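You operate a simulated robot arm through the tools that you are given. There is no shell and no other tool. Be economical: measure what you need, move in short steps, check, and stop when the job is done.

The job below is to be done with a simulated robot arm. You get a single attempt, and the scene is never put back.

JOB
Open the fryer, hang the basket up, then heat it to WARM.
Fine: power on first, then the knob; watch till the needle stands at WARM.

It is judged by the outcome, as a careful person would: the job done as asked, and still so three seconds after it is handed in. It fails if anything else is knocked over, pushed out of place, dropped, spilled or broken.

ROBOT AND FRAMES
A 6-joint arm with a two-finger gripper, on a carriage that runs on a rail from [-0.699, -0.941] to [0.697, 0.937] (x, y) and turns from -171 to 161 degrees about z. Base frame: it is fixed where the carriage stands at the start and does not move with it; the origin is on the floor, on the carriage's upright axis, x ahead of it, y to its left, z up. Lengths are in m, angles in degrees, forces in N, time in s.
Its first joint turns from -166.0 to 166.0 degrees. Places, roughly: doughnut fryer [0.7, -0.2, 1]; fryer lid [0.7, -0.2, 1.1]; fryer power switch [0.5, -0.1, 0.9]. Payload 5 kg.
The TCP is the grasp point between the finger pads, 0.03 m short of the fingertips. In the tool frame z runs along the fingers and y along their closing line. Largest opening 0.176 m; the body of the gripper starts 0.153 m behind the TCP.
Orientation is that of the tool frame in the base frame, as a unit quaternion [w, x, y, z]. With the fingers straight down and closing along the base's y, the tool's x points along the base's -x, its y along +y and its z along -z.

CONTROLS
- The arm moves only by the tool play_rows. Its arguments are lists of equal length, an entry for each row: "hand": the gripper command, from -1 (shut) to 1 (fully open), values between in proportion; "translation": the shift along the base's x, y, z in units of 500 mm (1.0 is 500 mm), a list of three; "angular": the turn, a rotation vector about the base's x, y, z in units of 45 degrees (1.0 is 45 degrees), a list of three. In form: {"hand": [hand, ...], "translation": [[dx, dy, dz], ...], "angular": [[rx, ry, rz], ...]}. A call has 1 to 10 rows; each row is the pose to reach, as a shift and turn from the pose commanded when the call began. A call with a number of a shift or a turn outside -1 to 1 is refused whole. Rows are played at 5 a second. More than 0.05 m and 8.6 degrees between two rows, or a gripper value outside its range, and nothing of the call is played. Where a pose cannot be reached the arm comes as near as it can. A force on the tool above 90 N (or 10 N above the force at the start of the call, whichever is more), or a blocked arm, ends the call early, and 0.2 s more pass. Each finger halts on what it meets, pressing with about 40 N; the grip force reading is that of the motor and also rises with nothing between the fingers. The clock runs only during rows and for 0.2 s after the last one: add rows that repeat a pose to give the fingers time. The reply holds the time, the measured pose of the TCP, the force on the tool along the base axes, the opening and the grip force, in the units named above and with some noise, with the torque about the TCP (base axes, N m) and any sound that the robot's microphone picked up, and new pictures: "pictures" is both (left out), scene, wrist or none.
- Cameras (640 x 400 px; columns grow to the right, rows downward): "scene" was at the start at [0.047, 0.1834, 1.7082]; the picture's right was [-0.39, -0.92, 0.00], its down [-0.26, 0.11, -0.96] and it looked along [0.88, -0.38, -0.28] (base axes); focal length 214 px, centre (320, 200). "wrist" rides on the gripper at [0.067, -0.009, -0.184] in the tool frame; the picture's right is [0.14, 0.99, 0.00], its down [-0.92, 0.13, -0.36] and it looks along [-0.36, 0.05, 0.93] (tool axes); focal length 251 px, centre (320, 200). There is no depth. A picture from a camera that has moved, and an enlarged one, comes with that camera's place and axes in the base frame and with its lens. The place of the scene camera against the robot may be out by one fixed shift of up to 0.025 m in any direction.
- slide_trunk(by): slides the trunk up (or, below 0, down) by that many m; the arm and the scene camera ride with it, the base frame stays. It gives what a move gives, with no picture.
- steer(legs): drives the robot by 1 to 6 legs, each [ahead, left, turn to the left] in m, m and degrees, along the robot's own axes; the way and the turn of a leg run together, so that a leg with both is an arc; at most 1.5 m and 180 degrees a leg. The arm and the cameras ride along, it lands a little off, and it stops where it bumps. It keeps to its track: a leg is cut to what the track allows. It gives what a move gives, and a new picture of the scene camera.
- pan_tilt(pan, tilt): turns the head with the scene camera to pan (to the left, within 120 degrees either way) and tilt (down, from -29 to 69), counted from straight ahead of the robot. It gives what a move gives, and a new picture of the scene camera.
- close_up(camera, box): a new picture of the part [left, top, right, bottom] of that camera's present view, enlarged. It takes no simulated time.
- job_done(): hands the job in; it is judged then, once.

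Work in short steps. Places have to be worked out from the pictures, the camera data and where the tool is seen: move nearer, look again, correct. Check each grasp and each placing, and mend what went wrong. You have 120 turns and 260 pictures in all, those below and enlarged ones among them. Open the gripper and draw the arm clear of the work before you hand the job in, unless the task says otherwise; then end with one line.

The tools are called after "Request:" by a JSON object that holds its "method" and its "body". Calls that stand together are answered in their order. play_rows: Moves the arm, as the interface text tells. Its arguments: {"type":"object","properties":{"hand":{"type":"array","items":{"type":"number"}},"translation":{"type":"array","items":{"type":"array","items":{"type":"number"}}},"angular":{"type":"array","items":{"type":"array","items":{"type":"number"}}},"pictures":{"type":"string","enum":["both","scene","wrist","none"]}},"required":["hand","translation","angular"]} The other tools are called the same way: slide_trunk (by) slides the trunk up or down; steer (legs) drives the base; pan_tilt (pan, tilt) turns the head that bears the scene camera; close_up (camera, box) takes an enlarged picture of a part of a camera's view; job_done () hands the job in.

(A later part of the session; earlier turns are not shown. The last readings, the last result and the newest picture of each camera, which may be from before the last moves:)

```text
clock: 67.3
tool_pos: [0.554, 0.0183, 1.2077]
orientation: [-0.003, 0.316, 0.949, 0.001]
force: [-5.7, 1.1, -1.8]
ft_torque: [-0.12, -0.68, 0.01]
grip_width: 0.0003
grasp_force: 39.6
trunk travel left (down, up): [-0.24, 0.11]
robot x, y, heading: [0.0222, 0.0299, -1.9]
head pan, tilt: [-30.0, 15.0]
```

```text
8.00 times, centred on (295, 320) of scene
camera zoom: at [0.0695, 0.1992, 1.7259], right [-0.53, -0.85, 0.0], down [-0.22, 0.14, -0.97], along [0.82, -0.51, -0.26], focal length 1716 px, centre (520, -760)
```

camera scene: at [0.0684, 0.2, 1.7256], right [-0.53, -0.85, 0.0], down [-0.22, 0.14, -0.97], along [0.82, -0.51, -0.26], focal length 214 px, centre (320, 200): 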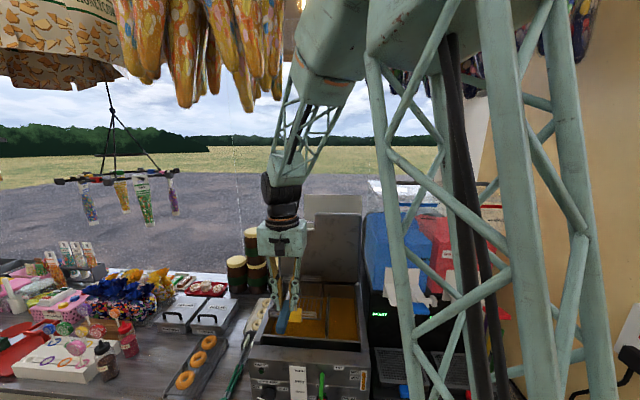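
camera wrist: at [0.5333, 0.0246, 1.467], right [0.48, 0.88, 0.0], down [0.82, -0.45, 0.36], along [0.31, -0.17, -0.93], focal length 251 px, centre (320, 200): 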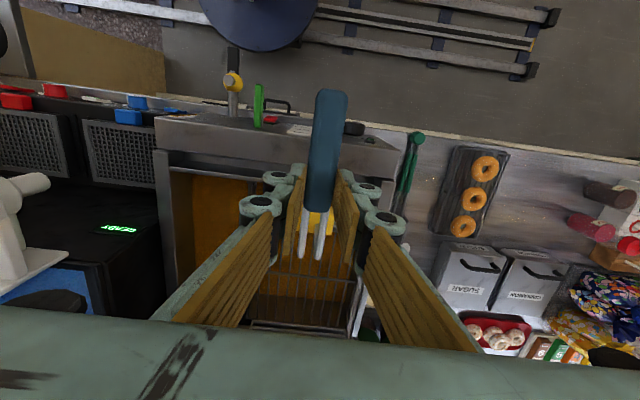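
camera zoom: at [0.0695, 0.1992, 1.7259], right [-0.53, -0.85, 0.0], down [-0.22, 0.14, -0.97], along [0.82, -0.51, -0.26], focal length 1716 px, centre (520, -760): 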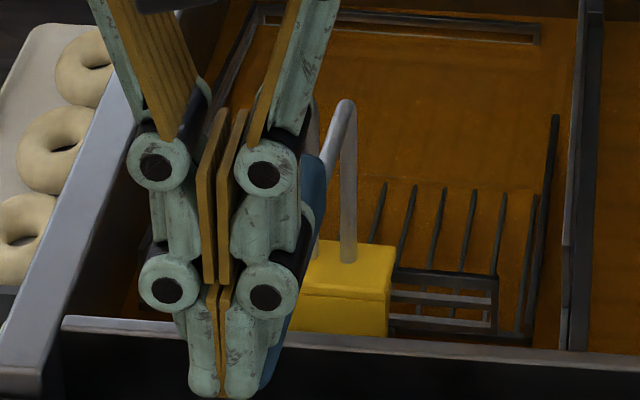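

The handle slipped out of the grip. I look at how the basket lies.

Request:
{"method": "close_up", "body": {"camera": "scene", "box": [245, 260, 365, 360]}}

Request:
{"method": "close_up", "body": {"camera": "wrist", "box": [160, 100, 480, 330]}}

```text
4.00 times, centred on (305, 310) of scene
camera zoom: at [0.0695, 0.1992, 1.7259], right [-0.53, -0.85, 0.0], down [-0.22, 0.14, -0.97], along [0.82, -0.51, -0.26], focal length 858 px, centre (380, -240)
```

zoom: 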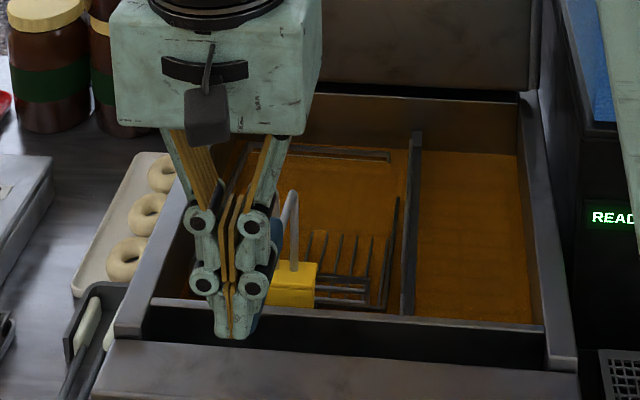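

```text
1.74 times, centred on (320, 215) of wrist
camera zoom: at [0.497, 0.0504, 1.3937], right [0.48, 0.88, 0.0], down [0.82, -0.45, 0.35], along [0.31, -0.17, -0.94], focal length 437 px, centre (320, 174)
```

zoom: 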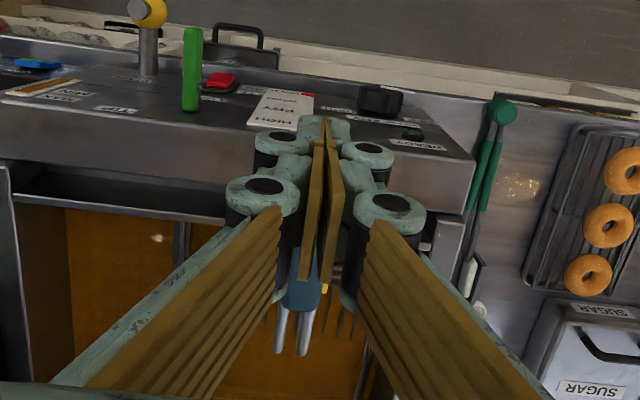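

I back the closed gripper away toward the robot, then up, to see the basket.

Request:
{"method": "play_rows", "body": {"hand": [-1, -1, -1, -1, -1, -1], "translation": [[-0.02, 0.018, 0.01], [-0.05, 0.045, 0.03], [-0.06, 0.06, 0.08], [-0.06, 0.07, 0.15], [-0.06, 0.08, 0.22], [-0.06, 0.08, 0.25]], "angular": [[0, 0, 0], [0, 0, 0], [0, 0, 0], [0, 0, 0], [0, 0, 0], [0, 0, 0]], "pictures": "both"}}

Request:
{"method": "close_up", "body": {"camera": "scene", "box": [245, 260, 365, 360]}}

Request:
{"method": "close_up", "body": {"camera": "wrist", "box": [200, 100, 440, 330]}}

```text
clock: 68.7
tool_pos: [0.5257, 0.0585, 1.333]
orientation: [-0.002, 0.315, 0.949, 0.002]
force: [-0.8, 1.7, 0.3]
ft_torque: [-0.06, -0.09, 0.01]
grip_width: 0.0
grasp_force: 40.3
trunk travel left (down, up): [-0.24, 0.11]
robot x, y, heading: [0.0243, 0.0277, -1.9]
head pan, tilt: [-30.0, 15.0]
camera scene: at [0.0686, 0.2001, 1.7256], right [-0.53, -0.85, 0.0], down [-0.22, 0.14, -0.97], along [0.82, -0.51, -0.26], focal length 214 px, centre (320, 200)
camera wrist: at [0.4675, 0.0903, 1.5181], right [0.48, 0.88, 0.0], down [0.82, -0.45, 0.36], along [0.31, -0.17, -0.93], focal length 251 px, centre (320, 200)
```

scene: 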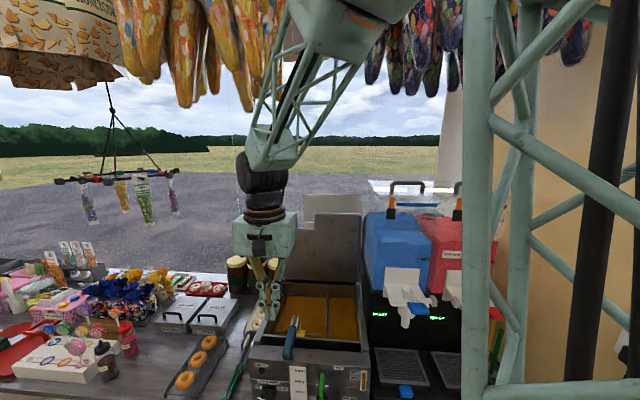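
wrist: 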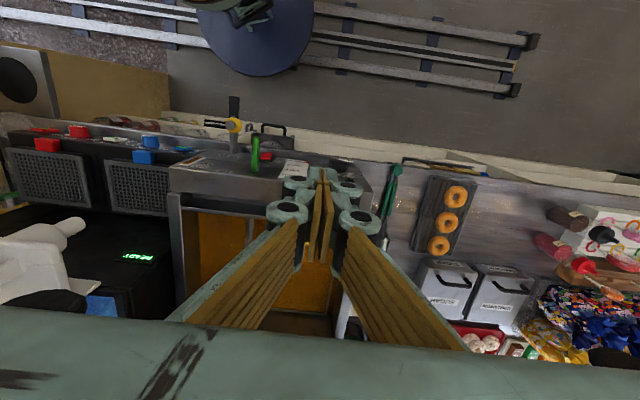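

```text
4.00 times, centred on (305, 310) of scene
camera zoom: at [0.0686, 0.2001, 1.7256], right [-0.53, -0.85, 0.0], down [-0.22, 0.14, -0.97], along [0.82, -0.51, -0.26], focal length 858 px, centre (380, -240)
```

zoom: 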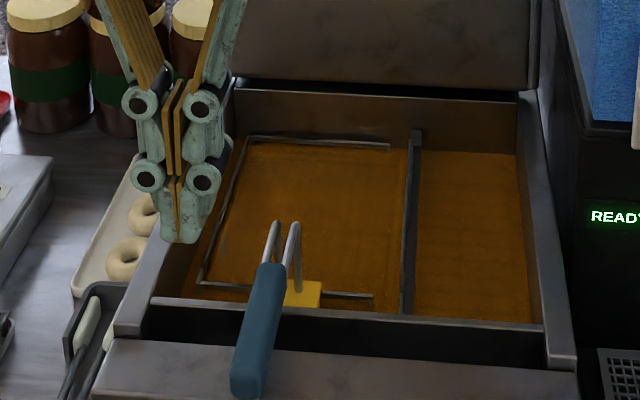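

```text
1.74 times, centred on (320, 215) of wrist
camera zoom: at [0.4675, 0.0903, 1.5181], right [0.48, 0.88, 0.0], down [0.82, -0.45, 0.36], along [0.31, -0.17, -0.93], focal length 437 px, centre (320, 174)
```

zoom: 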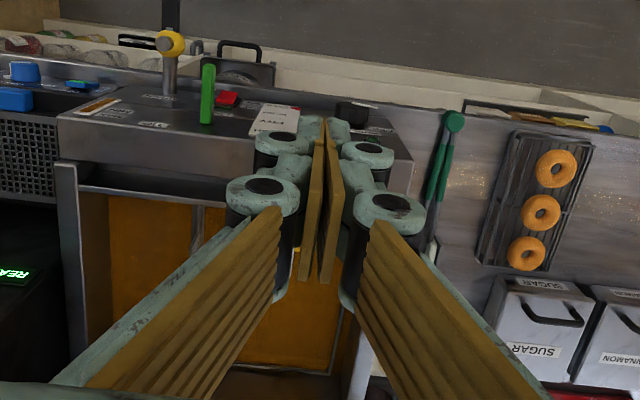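

The basket slid back into the pot upright; nothing spilled. I return above the handle to measure it anew.

Request:
{"method": "play_rows", "body": {"hand": [-0.5, 0, 0, 0, 0], "translation": [[0.02, -0.025, -0.0], [0.04, -0.05, -0.02], [0.06, -0.075, -0.06], [0.083, -0.1, -0.116], [0.083, -0.1, -0.116]], "angular": [[0, 0, 0], [0, 0, 0], [0, 0, 0], [0, 0, 0], [0, 0, 0]], "pictures": "wrist"}}

Request:
{"method": "close_up", "body": {"camera": "wrist", "box": [230, 90, 420, 310]}}

Request:
{"method": "close_up", "body": {"camera": "wrist", "box": [280, 170, 350, 240]}}

Request:
{"method": "close_up", "body": {"camera": "scene", "box": [265, 300, 345, 360]}}

```text
clock: 69.9
tool_pos: [0.5699, 0.0063, 1.2751]
orientation: [-0.003, 0.315, 0.949, 0.002]
force: [0.9, -0.4, 0.7]
ft_torque: [0.11, 0.17, -0.01]
grip_width: 0.0877
grasp_force: 0.1
trunk travel left (down, up): [-0.24, 0.11]
robot x, y, heading: [0.0241, 0.0282, -2.3]
head pan, tilt: [-30.0, 15.0]
camera wrist: at [0.511, 0.0386, 1.4606], right [0.48, 0.88, 0.0], down [0.82, -0.45, 0.36], along [0.31, -0.17, -0.93], focal length 251 px, centre (320, 200)
```

wrist: 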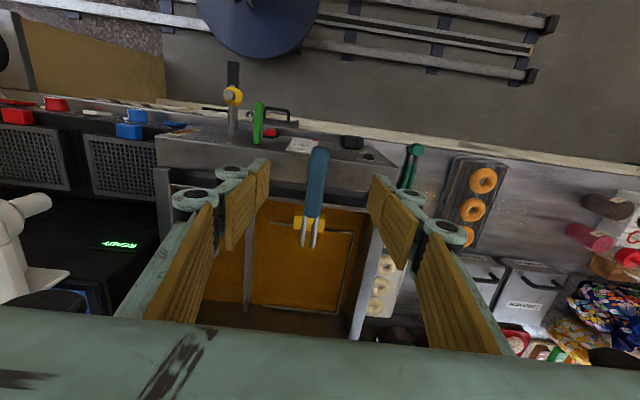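

```text
1.82 times, centred on (325, 200) of wrist
camera zoom: at [0.511, 0.0386, 1.4606], right [0.48, 0.88, 0.0], down [0.82, -0.45, 0.36], along [0.31, -0.17, -0.93], focal length 457 px, centre (311, 200)
```

zoom: 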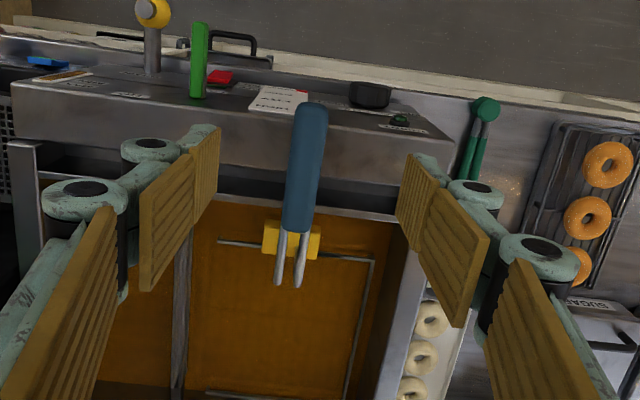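

```text
5.71 times, centred on (315, 205) of wrist
camera zoom: at [0.511, 0.0386, 1.4606], right [0.48, 0.88, 0.0], down [0.82, -0.45, 0.36], along [0.31, -0.17, -0.93], focal length 1437 px, centre (349, 171)
```

zoom: 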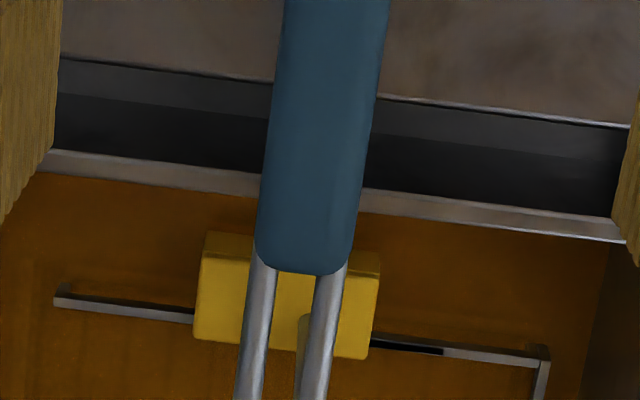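

```text
6.67 times, centred on (305, 330) of scene
camera zoom: at [0.0702, 0.1991, 1.7257], right [-0.53, -0.85, 0.0], down [-0.22, 0.14, -0.97], along [0.82, -0.51, -0.26], focal length 1430 px, centre (420, -667)
```

zoom: 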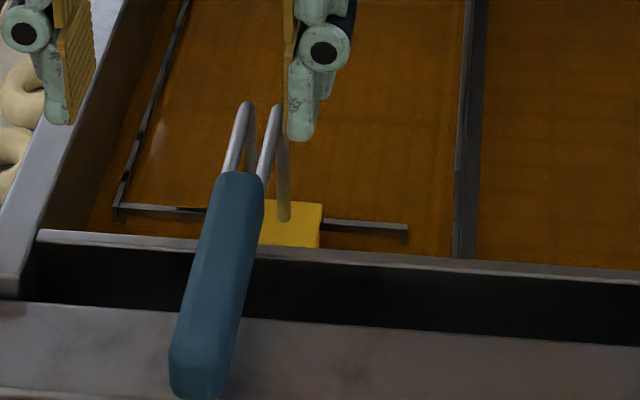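

The lifted basket had drooped (back low), which spoiled the hooking. I re-grasp deeper on the handle with the tool leaned 20° so the pads cover more and hold it level.

Request:
{"method": "play_rows", "body": {"hand": [-0.1, -0.2, -0.3, -0.3, -0.3, -0.3], "translation": [[0.01, -0.006, -0.06], [0.02, -0.012, -0.13], [0.03, -0.018, -0.2], [0.045, -0.027, -0.27], [0.056, -0.036, -0.34], [0.056, -0.036, -0.38]], "angular": [[-0.085, -0.115, 0], [-0.175, -0.235, 0], [-0.265, -0.357, 0], [-0.265, -0.357, 0], [-0.265, -0.357, 0], [-0.265, -0.357, 0]], "pictures": "both"}}

Request:
{"method": "close_up", "body": {"camera": "scene", "box": [245, 270, 345, 360]}}

```text
clock: 71.3
tool_pos: [0.596, -0.0098, 1.087]
orientation: [0.164, 0.31, 0.935, -0.052]
force: [9.7, -4.0, 10.7]
ft_torque: [0.97, 1.98, -0.17]
grip_width: 0.0756
grasp_force: 19.0
trunk travel left (down, up): [-0.24, 0.11]
robot x, y, heading: [0.0192, 0.0354, -2.0]
head pan, tilt: [-30.0, 15.0]
camera scene: at [0.0695, 0.2005, 1.7263], right [-0.53, -0.85, 0.0], down [-0.22, 0.14, -0.97], along [0.82, -0.51, -0.26], focal length 214 px, centre (320, 200)
camera wrist: at [0.4911, 0.0584, 1.2379], right [0.49, 0.87, -0.04], down [0.67, -0.34, 0.65], along [0.55, -0.35, -0.76], focal length 251 px, centre (320, 200)
```

scene: 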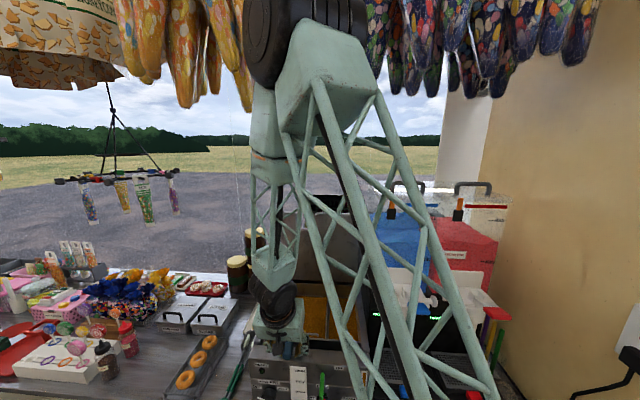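
wrist: 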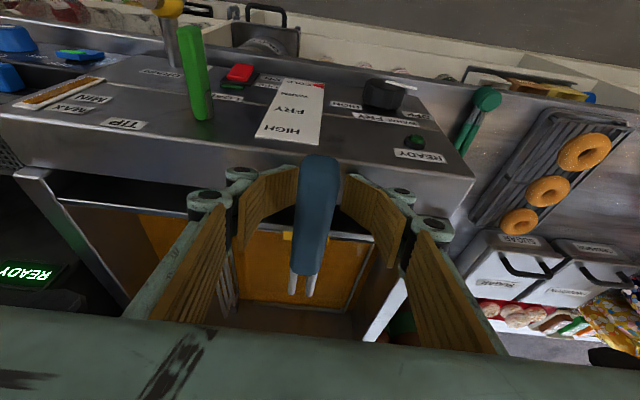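

```text
4.44 times, centred on (295, 315) of scene
camera zoom: at [0.0695, 0.2005, 1.7263], right [-0.53, -0.85, 0.0], down [-0.22, 0.14, -0.97], along [0.82, -0.51, -0.26], focal length 953 px, centre (431, -311)
```

zoom: 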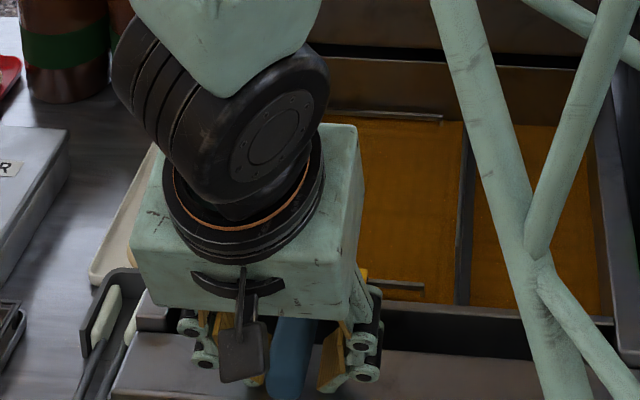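

The fingertips touch something (linkage flexed). I rise 15 mm and shift 8 mm back, then close.

Request:
{"method": "play_rows", "body": {"hand": [-0.3, -0.3, -0.7, -1, -1, -1], "translation": [[-0.013, 0.0095, 0.03], [-0.013, 0.0095, 0.03], [-0.013, 0.0095, 0.03], [-0.013, 0.0095, 0.03], [-0.013, 0.0095, 0.03], [-0.013, 0.0095, 0.03]], "angular": [[0, 0, 0], [0, 0, 0], [0, 0, 0], [0, 0, 0], [0, 0, 0], [0, 0, 0]], "pictures": "wrist"}}

Request:
{"method": "close_up", "body": {"camera": "wrist", "box": [200, 120, 440, 320]}}

```text
clock: 72.7
tool_pos: [0.5911, -0.0071, 1.101]
orientation: [0.161, 0.311, 0.935, -0.053]
force: [-0.6, -0.9, 1.3]
ft_torque: [0.25, 0.44, -0.09]
grip_width: 0.0244
grasp_force: 40.4
trunk travel left (down, up): [-0.24, 0.11]
robot x, y, heading: [0.0186, 0.026, -2.1]
head pan, tilt: [-30.0, 15.0]
camera wrist: at [0.4844, 0.0603, 1.2526], right [0.49, 0.87, -0.04], down [0.68, -0.35, 0.65], along [0.55, -0.35, -0.76], focal length 251 px, centre (320, 200)
```

wrist: 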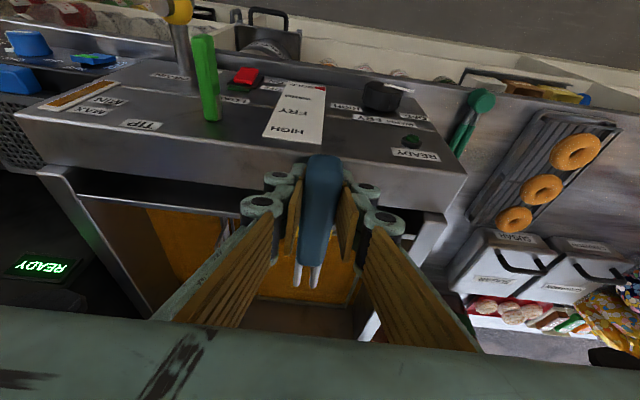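

```text
2.00 times, centred on (320, 220) of wrist
camera zoom: at [0.4844, 0.0603, 1.2526], right [0.49, 0.87, -0.04], down [0.68, -0.35, 0.65], along [0.55, -0.35, -0.76], focal length 503 px, centre (320, 160)
```

zoom: 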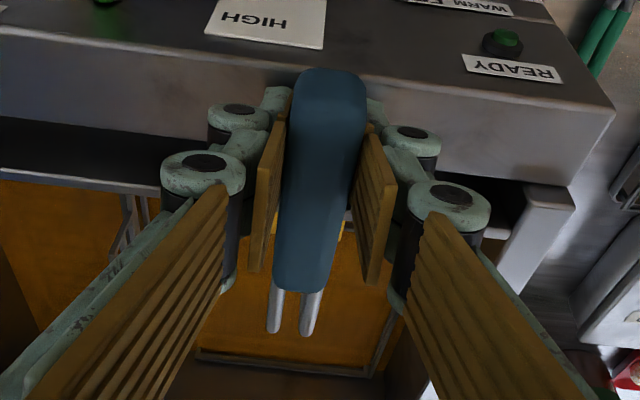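

Gripped. Lift 5 cm and compare the handle's angle in the view.

Request:
{"method": "play_rows", "body": {"hand": [-1, -1, -1, -1, -1], "translation": [[0, 0, 0.02], [0, 0, 0.045], [0, 0, 0.07], [0, 0, 0.1], [0, 0, 0.1]], "angular": [[0, 0, 0], [0, 0, 0], [0, 0, 0], [0, 0, 0], [0, 0, 0]], "pictures": "both"}}

Request:
{"method": "close_up", "body": {"camera": "wrist", "box": [200, 120, 440, 320]}}

```text
clock: 73.9
tool_pos: [0.5884, -0.0062, 1.1507]
orientation: [0.163, 0.311, 0.935, -0.054]
force: [-0.5, 0.3, -3.4]
ft_torque: [0.42, 0.51, -0.01]
grip_width: 0.0245
grasp_force: 39.8
trunk travel left (down, up): [-0.24, 0.11]
robot x, y, heading: [0.0215, 0.0314, -1.8]
head pan, tilt: [-30.0, 15.0]
camera scene: at [0.0685, 0.1999, 1.7256], right [-0.53, -0.85, 0.0], down [-0.22, 0.14, -0.97], along [0.82, -0.51, -0.26], focal length 214 px, centre (320, 200)
camera wrist: at [0.4831, 0.0611, 1.302], right [0.49, 0.87, -0.04], down [0.67, -0.35, 0.65], along [0.55, -0.35, -0.76], focal length 251 px, centre (320, 200)
```

scene: 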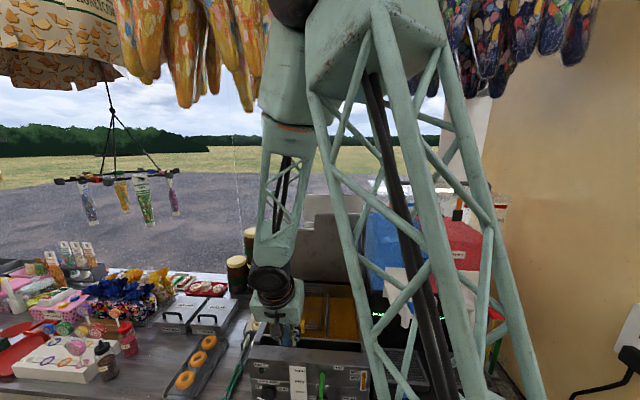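
wrist: 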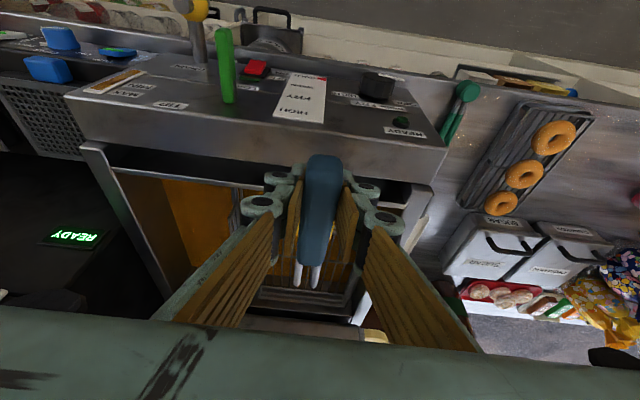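

```text
2.00 times, centred on (320, 220) of wrist
camera zoom: at [0.4831, 0.0611, 1.302], right [0.49, 0.87, -0.04], down [0.67, -0.35, 0.65], along [0.55, -0.35, -0.76], focal length 503 px, centre (320, 160)
```

zoom: 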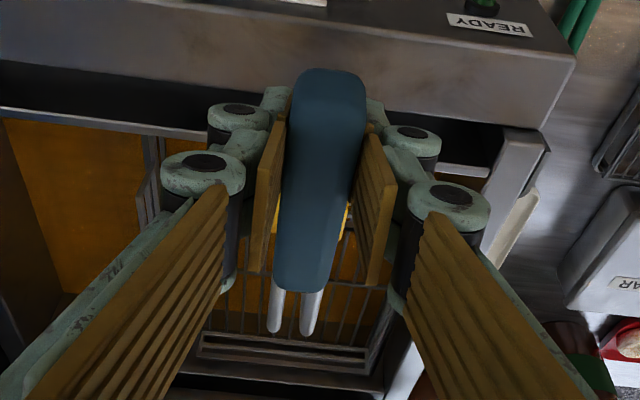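

No droop this time. By the resting geometry the hook crease is at TCP+0.106 (u), −0.075 (z). I lift to z≈1.215 and shift 7 cm toward the robot.

Request:
{"method": "play_rows", "body": {"hand": [-1, -1, -1, -1, -1, -1, -1], "translation": [[0, 0, 0.04], [0, 0, 0.09], [0, 0, 0.13], [-0.035, 0.026, 0.13], [-0.075, 0.056, 0.13], [-0.1125, 0.0835, 0.13], [-0.1125, 0.0835, 0.13]], "angular": [[0, 0, 0], [0, 0, 0], [0, 0, 0], [0, 0, 0], [0, 0, 0], [0, 0, 0], [0, 0, 0]], "pictures": "both"}}

Request:
{"method": "close_up", "body": {"camera": "scene", "box": [245, 280, 345, 360]}}

Request:
{"method": "close_up", "body": {"camera": "wrist", "box": [240, 160, 400, 290]}}

```text
clock: 75.5
tool_pos: [0.5326, 0.0336, 1.2156]
orientation: [0.162, 0.311, 0.935, -0.053]
force: [-0.8, 0.4, -3.6]
ft_torque: [0.36, 0.55, -0.02]
grip_width: 0.0244
grasp_force: 39.6
trunk travel left (down, up): [-0.24, 0.11]
robot x, y, heading: [0.0206, 0.0289, -2.2]
head pan, tilt: [-30.0, 15.0]
camera scene: at [0.0687, 0.2002, 1.7256], right [-0.53, -0.85, 0.0], down [-0.22, 0.14, -0.97], along [0.82, -0.51, -0.26], focal length 214 px, centre (320, 200)
camera wrist: at [0.4264, 0.1016, 1.3665], right [0.49, 0.87, -0.04], down [0.67, -0.35, 0.65], along [0.55, -0.35, -0.76], focal length 251 px, centre (320, 200)
```

scene: 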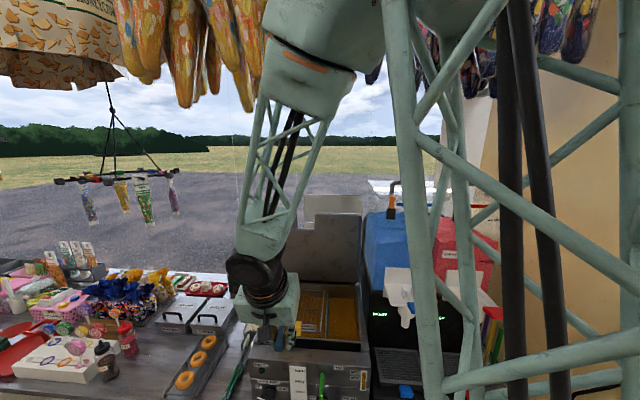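
wrist: 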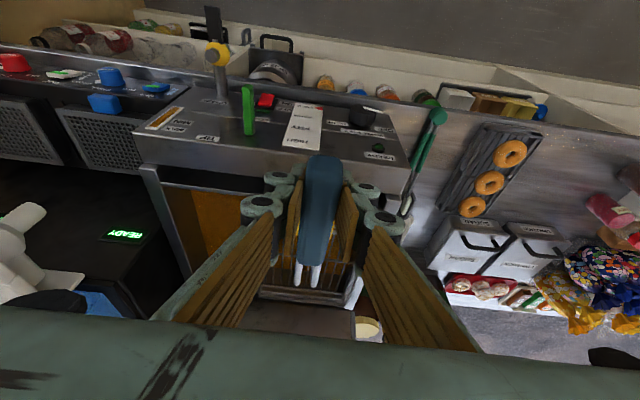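

```text
5.00 times, centred on (295, 320) of scene
camera zoom: at [0.0687, 0.2002, 1.7256], right [-0.53, -0.85, 0.0], down [-0.22, 0.14, -0.97], along [0.82, -0.51, -0.26], focal length 1072 px, centre (445, -400)
```

zoom: 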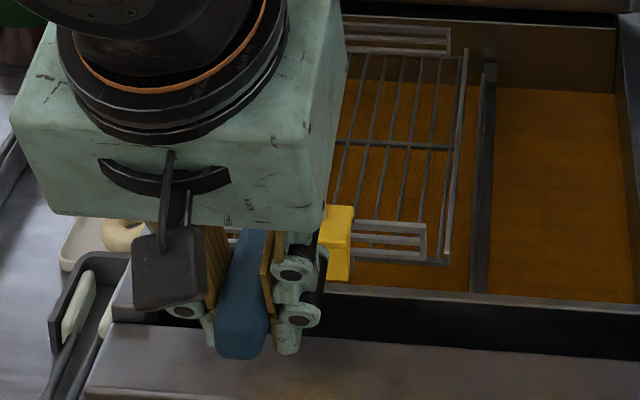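

```text
3.08 times, centred on (320, 225) of wrist
camera zoom: at [0.4264, 0.1016, 1.3665], right [0.49, 0.87, -0.04], down [0.67, -0.35, 0.65], along [0.55, -0.35, -0.76], focal length 774 px, centre (320, 123)
```

zoom: 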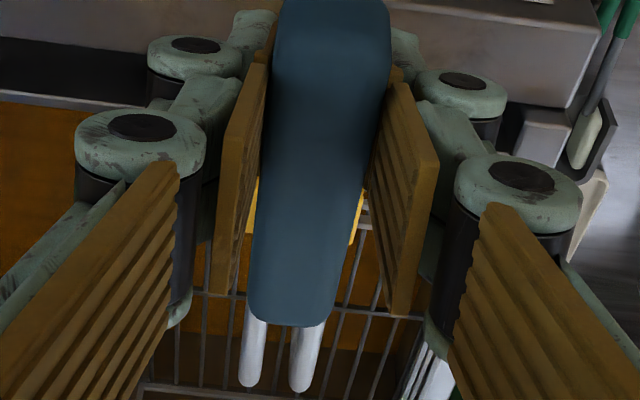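

Basket level and hook lip just forward of the rim by estimate. I lower 4.3 cm and check forces and view.

Request:
{"method": "play_rows", "body": {"hand": [-1, -1, -1, -1, -1], "translation": [[0, 0, -0.02], [0, 0, -0.04], [0, 0, -0.06], [0, 0, -0.08], [0, 0, -0.086]], "angular": [[0, 0, 0], [0, 0, 0], [0, 0, 0], [0, 0, 0], [0, 0, 0]], "pictures": "none"}}

Request:
{"method": "close_up", "body": {"camera": "scene", "box": [265, 290, 345, 350]}}

```text
clock: 76.7
tool_pos: [0.5337, 0.0338, 1.1727]
orientation: [0.162, 0.31, 0.935, -0.052]
force: [0.2, -0.5, -4.1]
ft_torque: [0.48, 0.73, -0.01]
grip_width: 0.0245
grasp_force: 39.5
trunk travel left (down, up): [-0.24, 0.11]
robot x, y, heading: [0.0229, 0.0273, -1.9]
head pan, tilt: [-30.0, 15.0]
```

```text
6.67 times, centred on (305, 320) of scene
camera zoom: at [0.0698, 0.1995, 1.7256], right [-0.53, -0.85, 0.0], down [-0.22, 0.14, -0.97], along [0.82, -0.51, -0.26], focal length 1430 px, centre (420, -600)
```

zoom: 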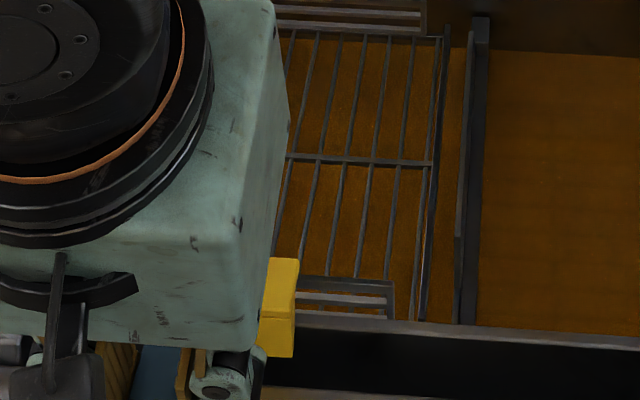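

The lip is clearly in front of the rim with no contact force. Lower in small steps until the weight transfers.

Request:
{"method": "play_rows", "body": {"hand": [-1, -1, -1], "translation": [[0, 0, -0.008], [0, 0, -0.016], [0, 0, -0.016]], "angular": [[0, 0, 0], [0, 0, 0], [0, 0, 0]], "pictures": "none"}}

Request:
{"method": "close_up", "body": {"camera": "scene", "box": [265, 290, 345, 350]}}

```text
clock: 77.5
tool_pos: [0.5323, 0.0356, 1.1649]
orientation: [0.162, 0.311, 0.935, -0.053]
force: [0.1, -0.7, -4.4]
ft_torque: [0.44, 0.61, 0.0]
grip_width: 0.0242
grasp_force: 40.3
trunk travel left (down, up): [-0.24, 0.11]
robot x, y, heading: [0.0227, 0.03, -2.2]
head pan, tilt: [-30.0, 15.0]
```

```text
6.67 times, centred on (305, 320) of scene
camera zoom: at [0.0691, 0.1998, 1.7257], right [-0.53, -0.85, 0.0], down [-0.22, 0.14, -0.97], along [0.82, -0.51, -0.26], focal length 1430 px, centre (420, -600)
```

zoom: 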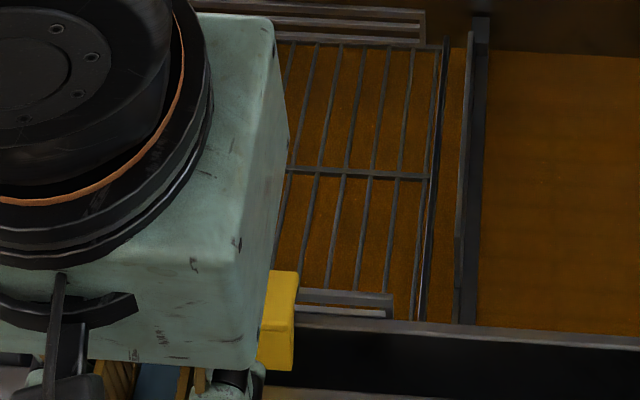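

Request:
{"method": "play_rows", "body": {"hand": [-1, -1, -1], "translation": [[0, 0, -0.01], [0, 0, -0.02], [0, 0, -0.02]], "angular": [[0, 0, 0], [0, 0, 0], [0, 0, 0]], "pictures": "none"}}

Request:
{"method": "close_up", "body": {"camera": "scene", "box": [265, 290, 345, 350]}}

```text
clock: 78.3
tool_pos: [0.5314, 0.0341, 1.1544]
orientation: [0.163, 0.311, 0.935, -0.054]
force: [8.6, -6.6, -2.8]
ft_torque: [-0.33, -0.35, 0.26]
grip_width: 0.0244
grasp_force: 39.9
trunk travel left (down, up): [-0.24, 0.11]
robot x, y, heading: [0.0194, 0.0315, -2.0]
head pan, tilt: [-30.0, 15.0]
```

```text
6.67 times, centred on (305, 320) of scene
camera zoom: at [0.0697, 0.1994, 1.7257], right [-0.53, -0.85, 0.0], down [-0.22, 0.14, -0.97], along [0.82, -0.51, -0.26], focal length 1430 px, centre (420, -600)
```

zoom: 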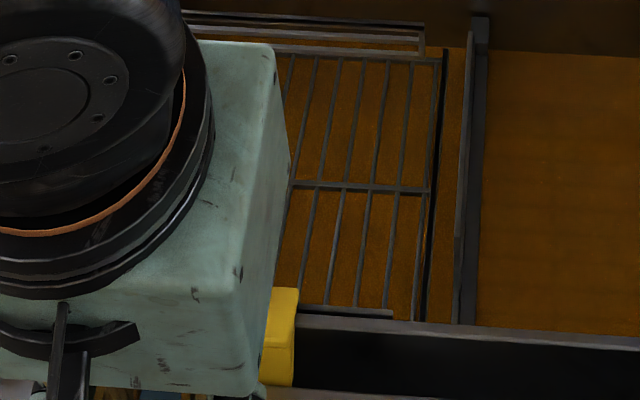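

Slight push toward +u: shift 3 mm that way and lower another centimetre.

Request:
{"method": "play_rows", "body": {"hand": [-1, -1, -1, -1], "translation": [[0.005, -0.0036, 0], [0.005, -0.0036, -0.01], [0.005, -0.0036, -0.02], [0.005, -0.0036, -0.02]], "angular": [[0, 0, 0], [0, 0, 0], [0, 0, 0], [0, 0, 0]], "pictures": "none"}}

Request:
{"method": "close_up", "body": {"camera": "scene", "box": [265, 290, 345, 350]}}

```text
clock: 79.3
tool_pos: [0.534, 0.0362, 1.146]
orientation: [0.162, 0.311, 0.935, -0.054]
force: [-27.9, 13.3, 21.2]
ft_torque: [-0.34, -0.23, -0.08]
grip_width: 0.0242
grasp_force: 40.1
trunk travel left (down, up): [-0.24, 0.11]
robot x, y, heading: [0.0225, 0.0282, -1.8]
head pan, tilt: [-30.0, 15.0]
```

```text
6.67 times, centred on (305, 320) of scene
camera zoom: at [0.0662, 0.2007, 1.7258], right [-0.53, -0.85, 0.0], down [-0.22, 0.14, -0.97], along [0.82, -0.51, -0.26], focal length 1430 px, centre (420, -600)
```

zoom: 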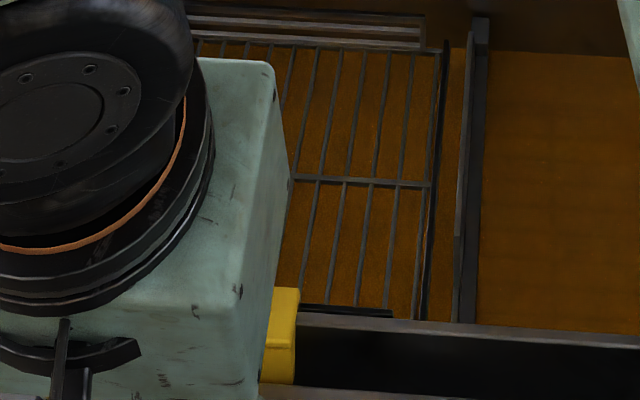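

It's resting on the rim (no further drop, 21 N up). I relieve the pressing by 5 mm, then open the gripper gently.

Request:
{"method": "play_rows", "body": {"hand": [-1, -1, -1], "translation": [[-0.003, 0.002, 0.006], [-0.005, 0.0036, 0.01], [-0.005, 0.0036, 0.01]], "angular": [[0, 0, 0], [0, 0, 0], [0, 0, 0]], "pictures": "none"}}

Request:
{"method": "play_rows", "body": {"hand": [-0.85, -0.75, -0.65, -0.65, -0.65, -0.65], "translation": [[0, 0, 0], [0, 0, 0], [0, 0, 0], [0, 0, 0], [0, 0, 0], [0, 0, 0]], "angular": [[0, 0, 0], [0, 0, 0], [0, 0, 0], [0, 0, 0], [0, 0, 0], [0, 0, 0]], "pictures": "both"}}

Request:
{"method": "close_up", "body": {"camera": "scene", "box": [245, 280, 345, 360]}}

```text
clock: 80.1
tool_pos: [0.5326, 0.0358, 1.1512]
orientation: [0.162, 0.311, 0.935, -0.052]
force: [0.1, -0.2, -3.8]
ft_torque: [0.44, 0.63, -0.02]
grip_width: 0.0244
grasp_force: 39.6
trunk travel left (down, up): [-0.24, 0.11]
robot x, y, heading: [0.0194, 0.0295, -1.9]
head pan, tilt: [-30.0, 15.0]
```

```text
clock: 81.5
tool_pos: [0.5333, 0.0369, 1.151]
orientation: [0.163, 0.311, 0.935, -0.054]
force: [0.0, 0.6, 0.3]
ft_torque: [-0.01, 0.02, 0.01]
grip_width: 0.0308
grasp_force: 0.0
trunk travel left (down, up): [-0.24, 0.11]
robot x, y, heading: [0.0204, 0.0313, -1.9]
head pan, tilt: [-30.0, 15.0]
camera scene: at [0.069, 0.1998, 1.7257], right [-0.53, -0.85, 0.0], down [-0.22, 0.14, -0.97], along [0.82, -0.51, -0.26], focal length 214 px, centre (320, 200)
camera wrist: at [0.4276, 0.1043, 1.3013], right [0.49, 0.87, -0.04], down [0.67, -0.35, 0.65], along [0.55, -0.35, -0.76], focal length 251 px, centre (320, 200)
```

scene: 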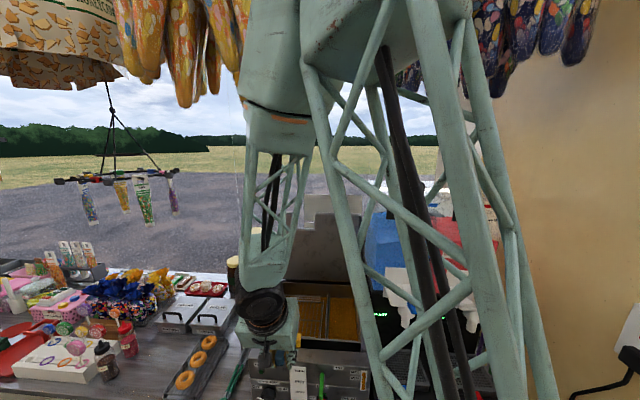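
wrist: 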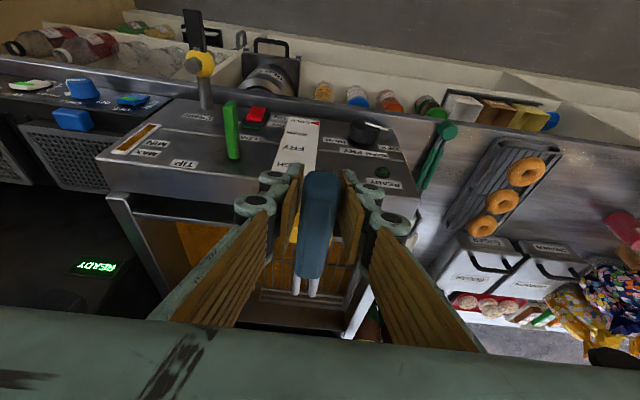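

```text
5.00 times, centred on (295, 320) of scene
camera zoom: at [0.069, 0.1998, 1.7257], right [-0.53, -0.85, 0.0], down [-0.22, 0.14, -0.97], along [0.82, -0.51, -0.26], focal length 1072 px, centre (445, -400)
```

zoom: 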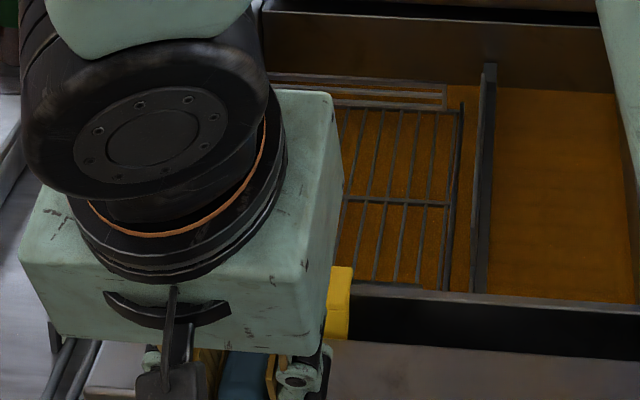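

Released and the basket stays hanging. I open more and withdraw back along the tool axis.

Request:
{"method": "play_rows", "body": {"hand": [-0.3, -0.3, -0.3, -0.3, -0.3, -0.3], "translation": [[0, 0, 0], [0, 0, 0], [-0.01, 0.007, 0.04], [-0.025, 0.018, 0.1], [-0.04, 0.03, 0.17], [-0.05, 0.036, 0.24]], "angular": [[0, 0, 0], [0, 0, 0], [0, 0, 0], [0, 0, 0], [0, 0, 0], [0.08, 0.107, 0]], "pictures": "both"}}

Request:
{"method": "close_up", "body": {"camera": "scene", "box": [245, 270, 365, 370]}}

Request:
{"method": "close_up", "body": {"camera": "wrist", "box": [220, 80, 420, 280]}}

```text
clock: 82.9
tool_pos: [0.5103, 0.0558, 1.2696]
orientation: [0.112, 0.314, 0.942, -0.037]
force: [-0.7, 0.6, 0.5]
ft_torque: [-0.13, 0.01, 0.0]
grip_width: 0.0617
grasp_force: 0.1
trunk travel left (down, up): [-0.24, 0.11]
robot x, y, heading: [0.0246, 0.0281, -1.9]
head pan, tilt: [-30.0, 15.0]
camera scene: at [0.0685, 0.2005, 1.7256], right [-0.53, -0.85, 0.0], down [-0.22, 0.14, -0.97], along [0.82, -0.51, -0.26], focal length 214 px, centre (320, 200)
camera wrist: at [0.4169, 0.1135, 1.4327], right [0.49, 0.87, -0.03], down [0.73, -0.38, 0.57], along [0.49, -0.3, -0.82], focal length 251 px, centre (320, 200)
```

scene: 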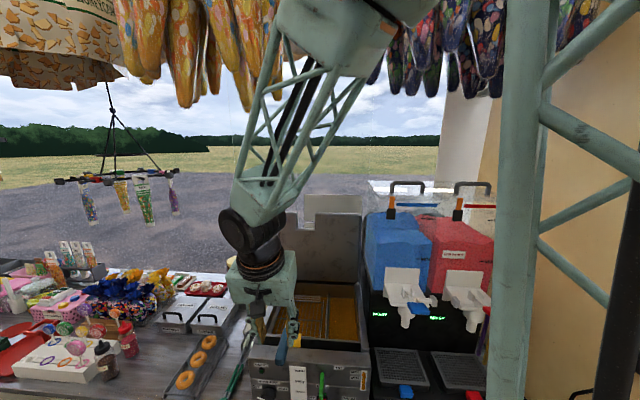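
wrist: 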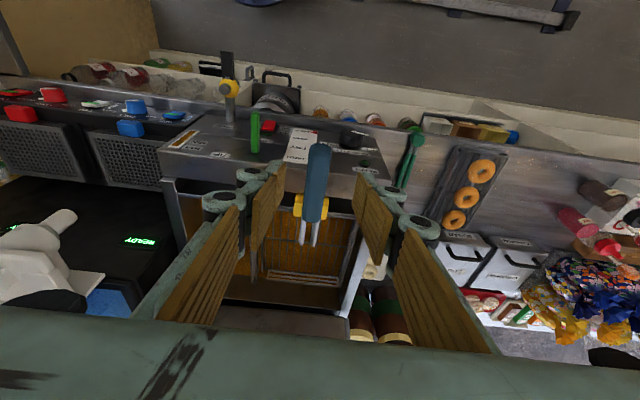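

```text
4.00 times, centred on (305, 320) of scene
camera zoom: at [0.0685, 0.2005, 1.7256], right [-0.53, -0.85, 0.0], down [-0.22, 0.14, -0.97], along [0.82, -0.51, -0.26], focal length 858 px, centre (380, -280)
```

zoom: 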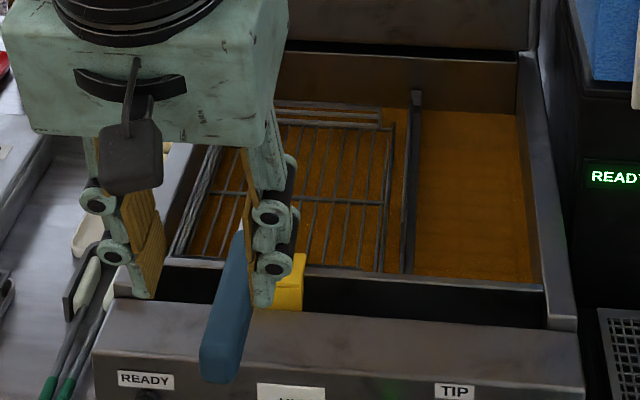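

```text
2.00 times, centred on (320, 180) of wrist
camera zoom: at [0.4169, 0.1135, 1.4327], right [0.49, 0.87, -0.03], down [0.73, -0.38, 0.57], along [0.49, -0.3, -0.82], focal length 503 px, centre (320, 240)
```

zoom: 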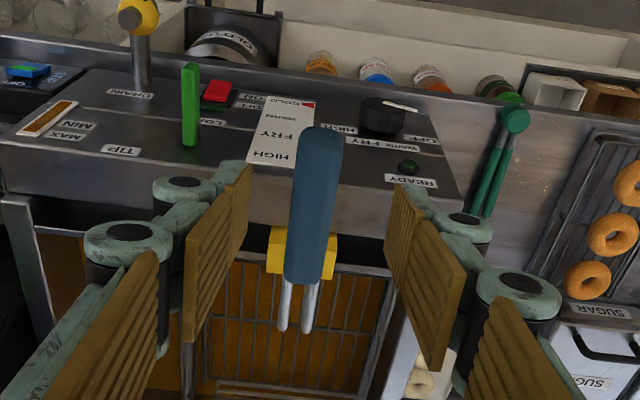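

The hook sits over the rim and the basket hangs above the oil, level. Panel face: vertical at u≈0.46; rocker ≈(v 0.237, z 0.90) under a green lever (z≈1.0), ON side at the bottom. To reach it I drive 24 cm right along the rail first.

Request:
{"method": "steer", "body": {"legs": [[-0.136, -0.198, 2]]}}

Request:
{"method": "close_up", "body": {"camera": "scene", "box": [180, 230, 360, 400]}}

Request:
{"method": "close_up", "body": {"camera": "wrist", "box": [140, 0, 480, 260]}}

```text
clock: 84.7
tool_pos: [0.3666, -0.1193, 1.2682]
orientation: [0.113, 0.299, 0.947, -0.036]
force: [-0.1, 0.3, 0.0]
ft_torque: [0.02, -0.05, -0.01]
grip_width: 0.0617
grasp_force: 0.0
trunk travel left (down, up): [-0.24, 0.11]
robot x, y, heading: [-0.1224, -0.1647, -0.1]
head pan, tilt: [-30.0, 15.0]
camera scene: at [-0.0784, 0.0109, 1.7257], right [-0.5, -0.86, 0.0], down [-0.22, 0.13, -0.97], along [0.84, -0.49, -0.26], focal length 214 px, centre (320, 200)
```

scene: 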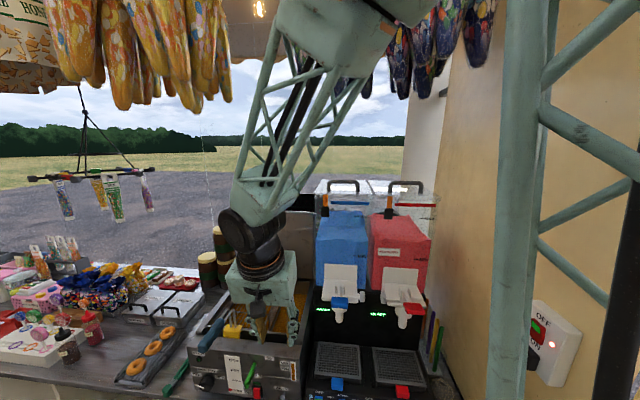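

```text
2.35 times, centred on (270, 315) of scene
camera zoom: at [-0.0784, 0.0109, 1.7257], right [-0.5, -0.86, 0.0], down [-0.22, 0.13, -0.97], along [0.84, -0.49, -0.26], focal length 505 px, centre (438, -71)
```

zoom: 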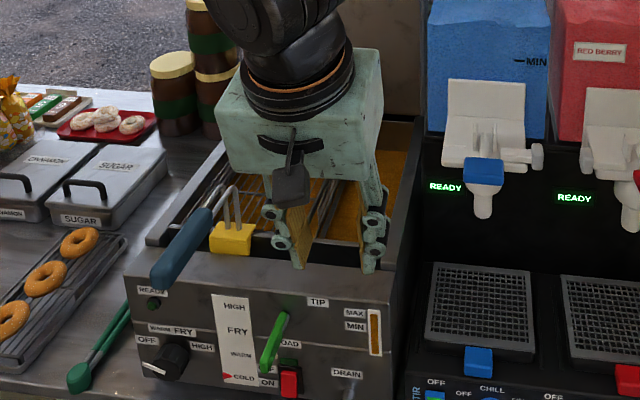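

```text
1.54 times, centred on (310, 130) of wrist
camera zoom: at [0.2725, -0.0652, 1.4325], right [0.46, 0.89, -0.03], down [0.74, -0.36, 0.57], along [0.5, -0.28, -0.82], focal length 387 px, centre (335, 308)
```

zoom: 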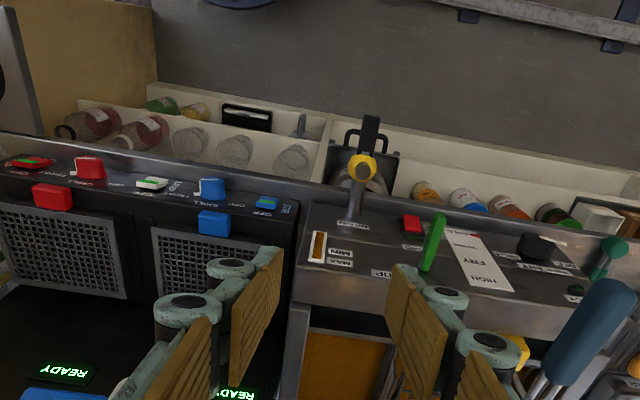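

Good view of everything. I close the fingers, tilt the tool 28° sideways so it clears the green lever, and bring it in front of the panel above the switch.

Request:
{"method": "play_rows", "body": {"hand": [-0.6, -1, -1, -1, -1, -1], "translation": [[0.01, 0.01, -0.0], [0.03, 0.035, -0.05], [0.055, 0.065, -0.12], [0.08, 0.1, -0.2], [0.105, 0.13, -0.27], [0.127, 0.155, -0.336]], "angular": [[0.09, -0.05, 0], [0.18, -0.1, 0], [0.275, -0.154, 0], [0.37, -0.208, 0], [0.46, -0.258, 0], [0.547, -0.307, 0]], "pictures": "both"}}

Request:
{"method": "close_up", "body": {"camera": "scene", "box": [180, 270, 340, 400]}}

```text
clock: 86.3
tool_pos: [0.3643, -0.0101, 1.0927]
orientation: [0.006, 0.229, 0.955, 0.19]
force: [0.1, -0.1, -0.3]
ft_torque: [0.05, 0.11, 0.03]
grip_width: 0.0
grasp_force: 40.0
out of reach, approached as far as the arm can: row 4, 5, 6
trunk travel left (down, up): [-0.24, 0.11]
robot x, y, heading: [-0.1222, -0.1631, 0.0]
head pan, tilt: [-30.0, 15.0]
stopped in row 6: the arm was blocked; the commanded pose is now the measured one
camera scene: at [-0.0777, 0.0108, 1.7257], right [-0.5, -0.86, 0.0], down [-0.22, 0.13, -0.97], along [0.84, -0.49, -0.26], focal length 214 px, centre (320, 200)
camera wrist: at [0.2823, -0.0538, 1.2659], right [0.31, 0.88, 0.37], down [0.85, -0.43, 0.31], along [0.43, 0.22, -0.87], focal length 251 px, centre (320, 200)
```

scene: 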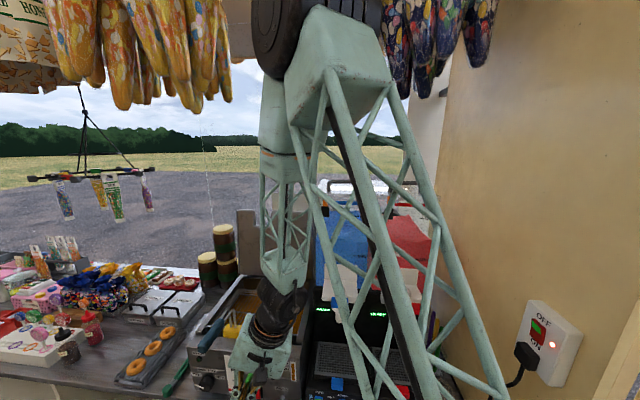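
wrist: 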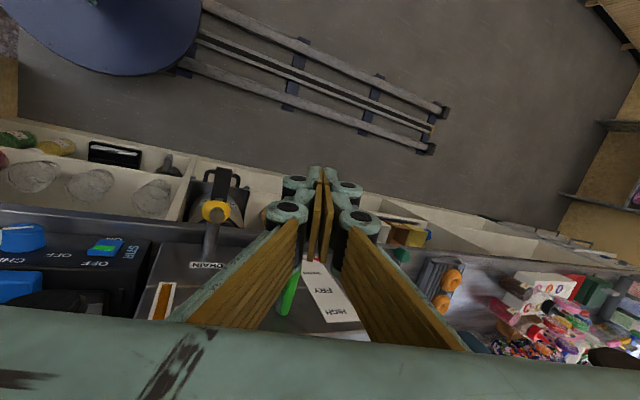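

```text
3.08 times, centred on (260, 335) of scene
camera zoom: at [-0.0777, 0.0108, 1.7257], right [-0.5, -0.86, 0.0], down [-0.22, 0.13, -0.97], along [0.84, -0.49, -0.26], focal length 660 px, centre (505, -215)
```

zoom: 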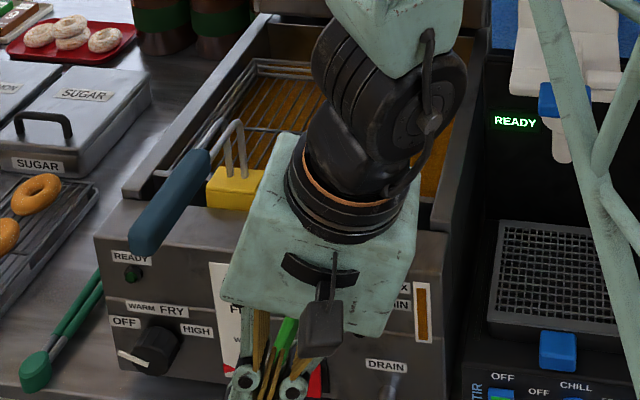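

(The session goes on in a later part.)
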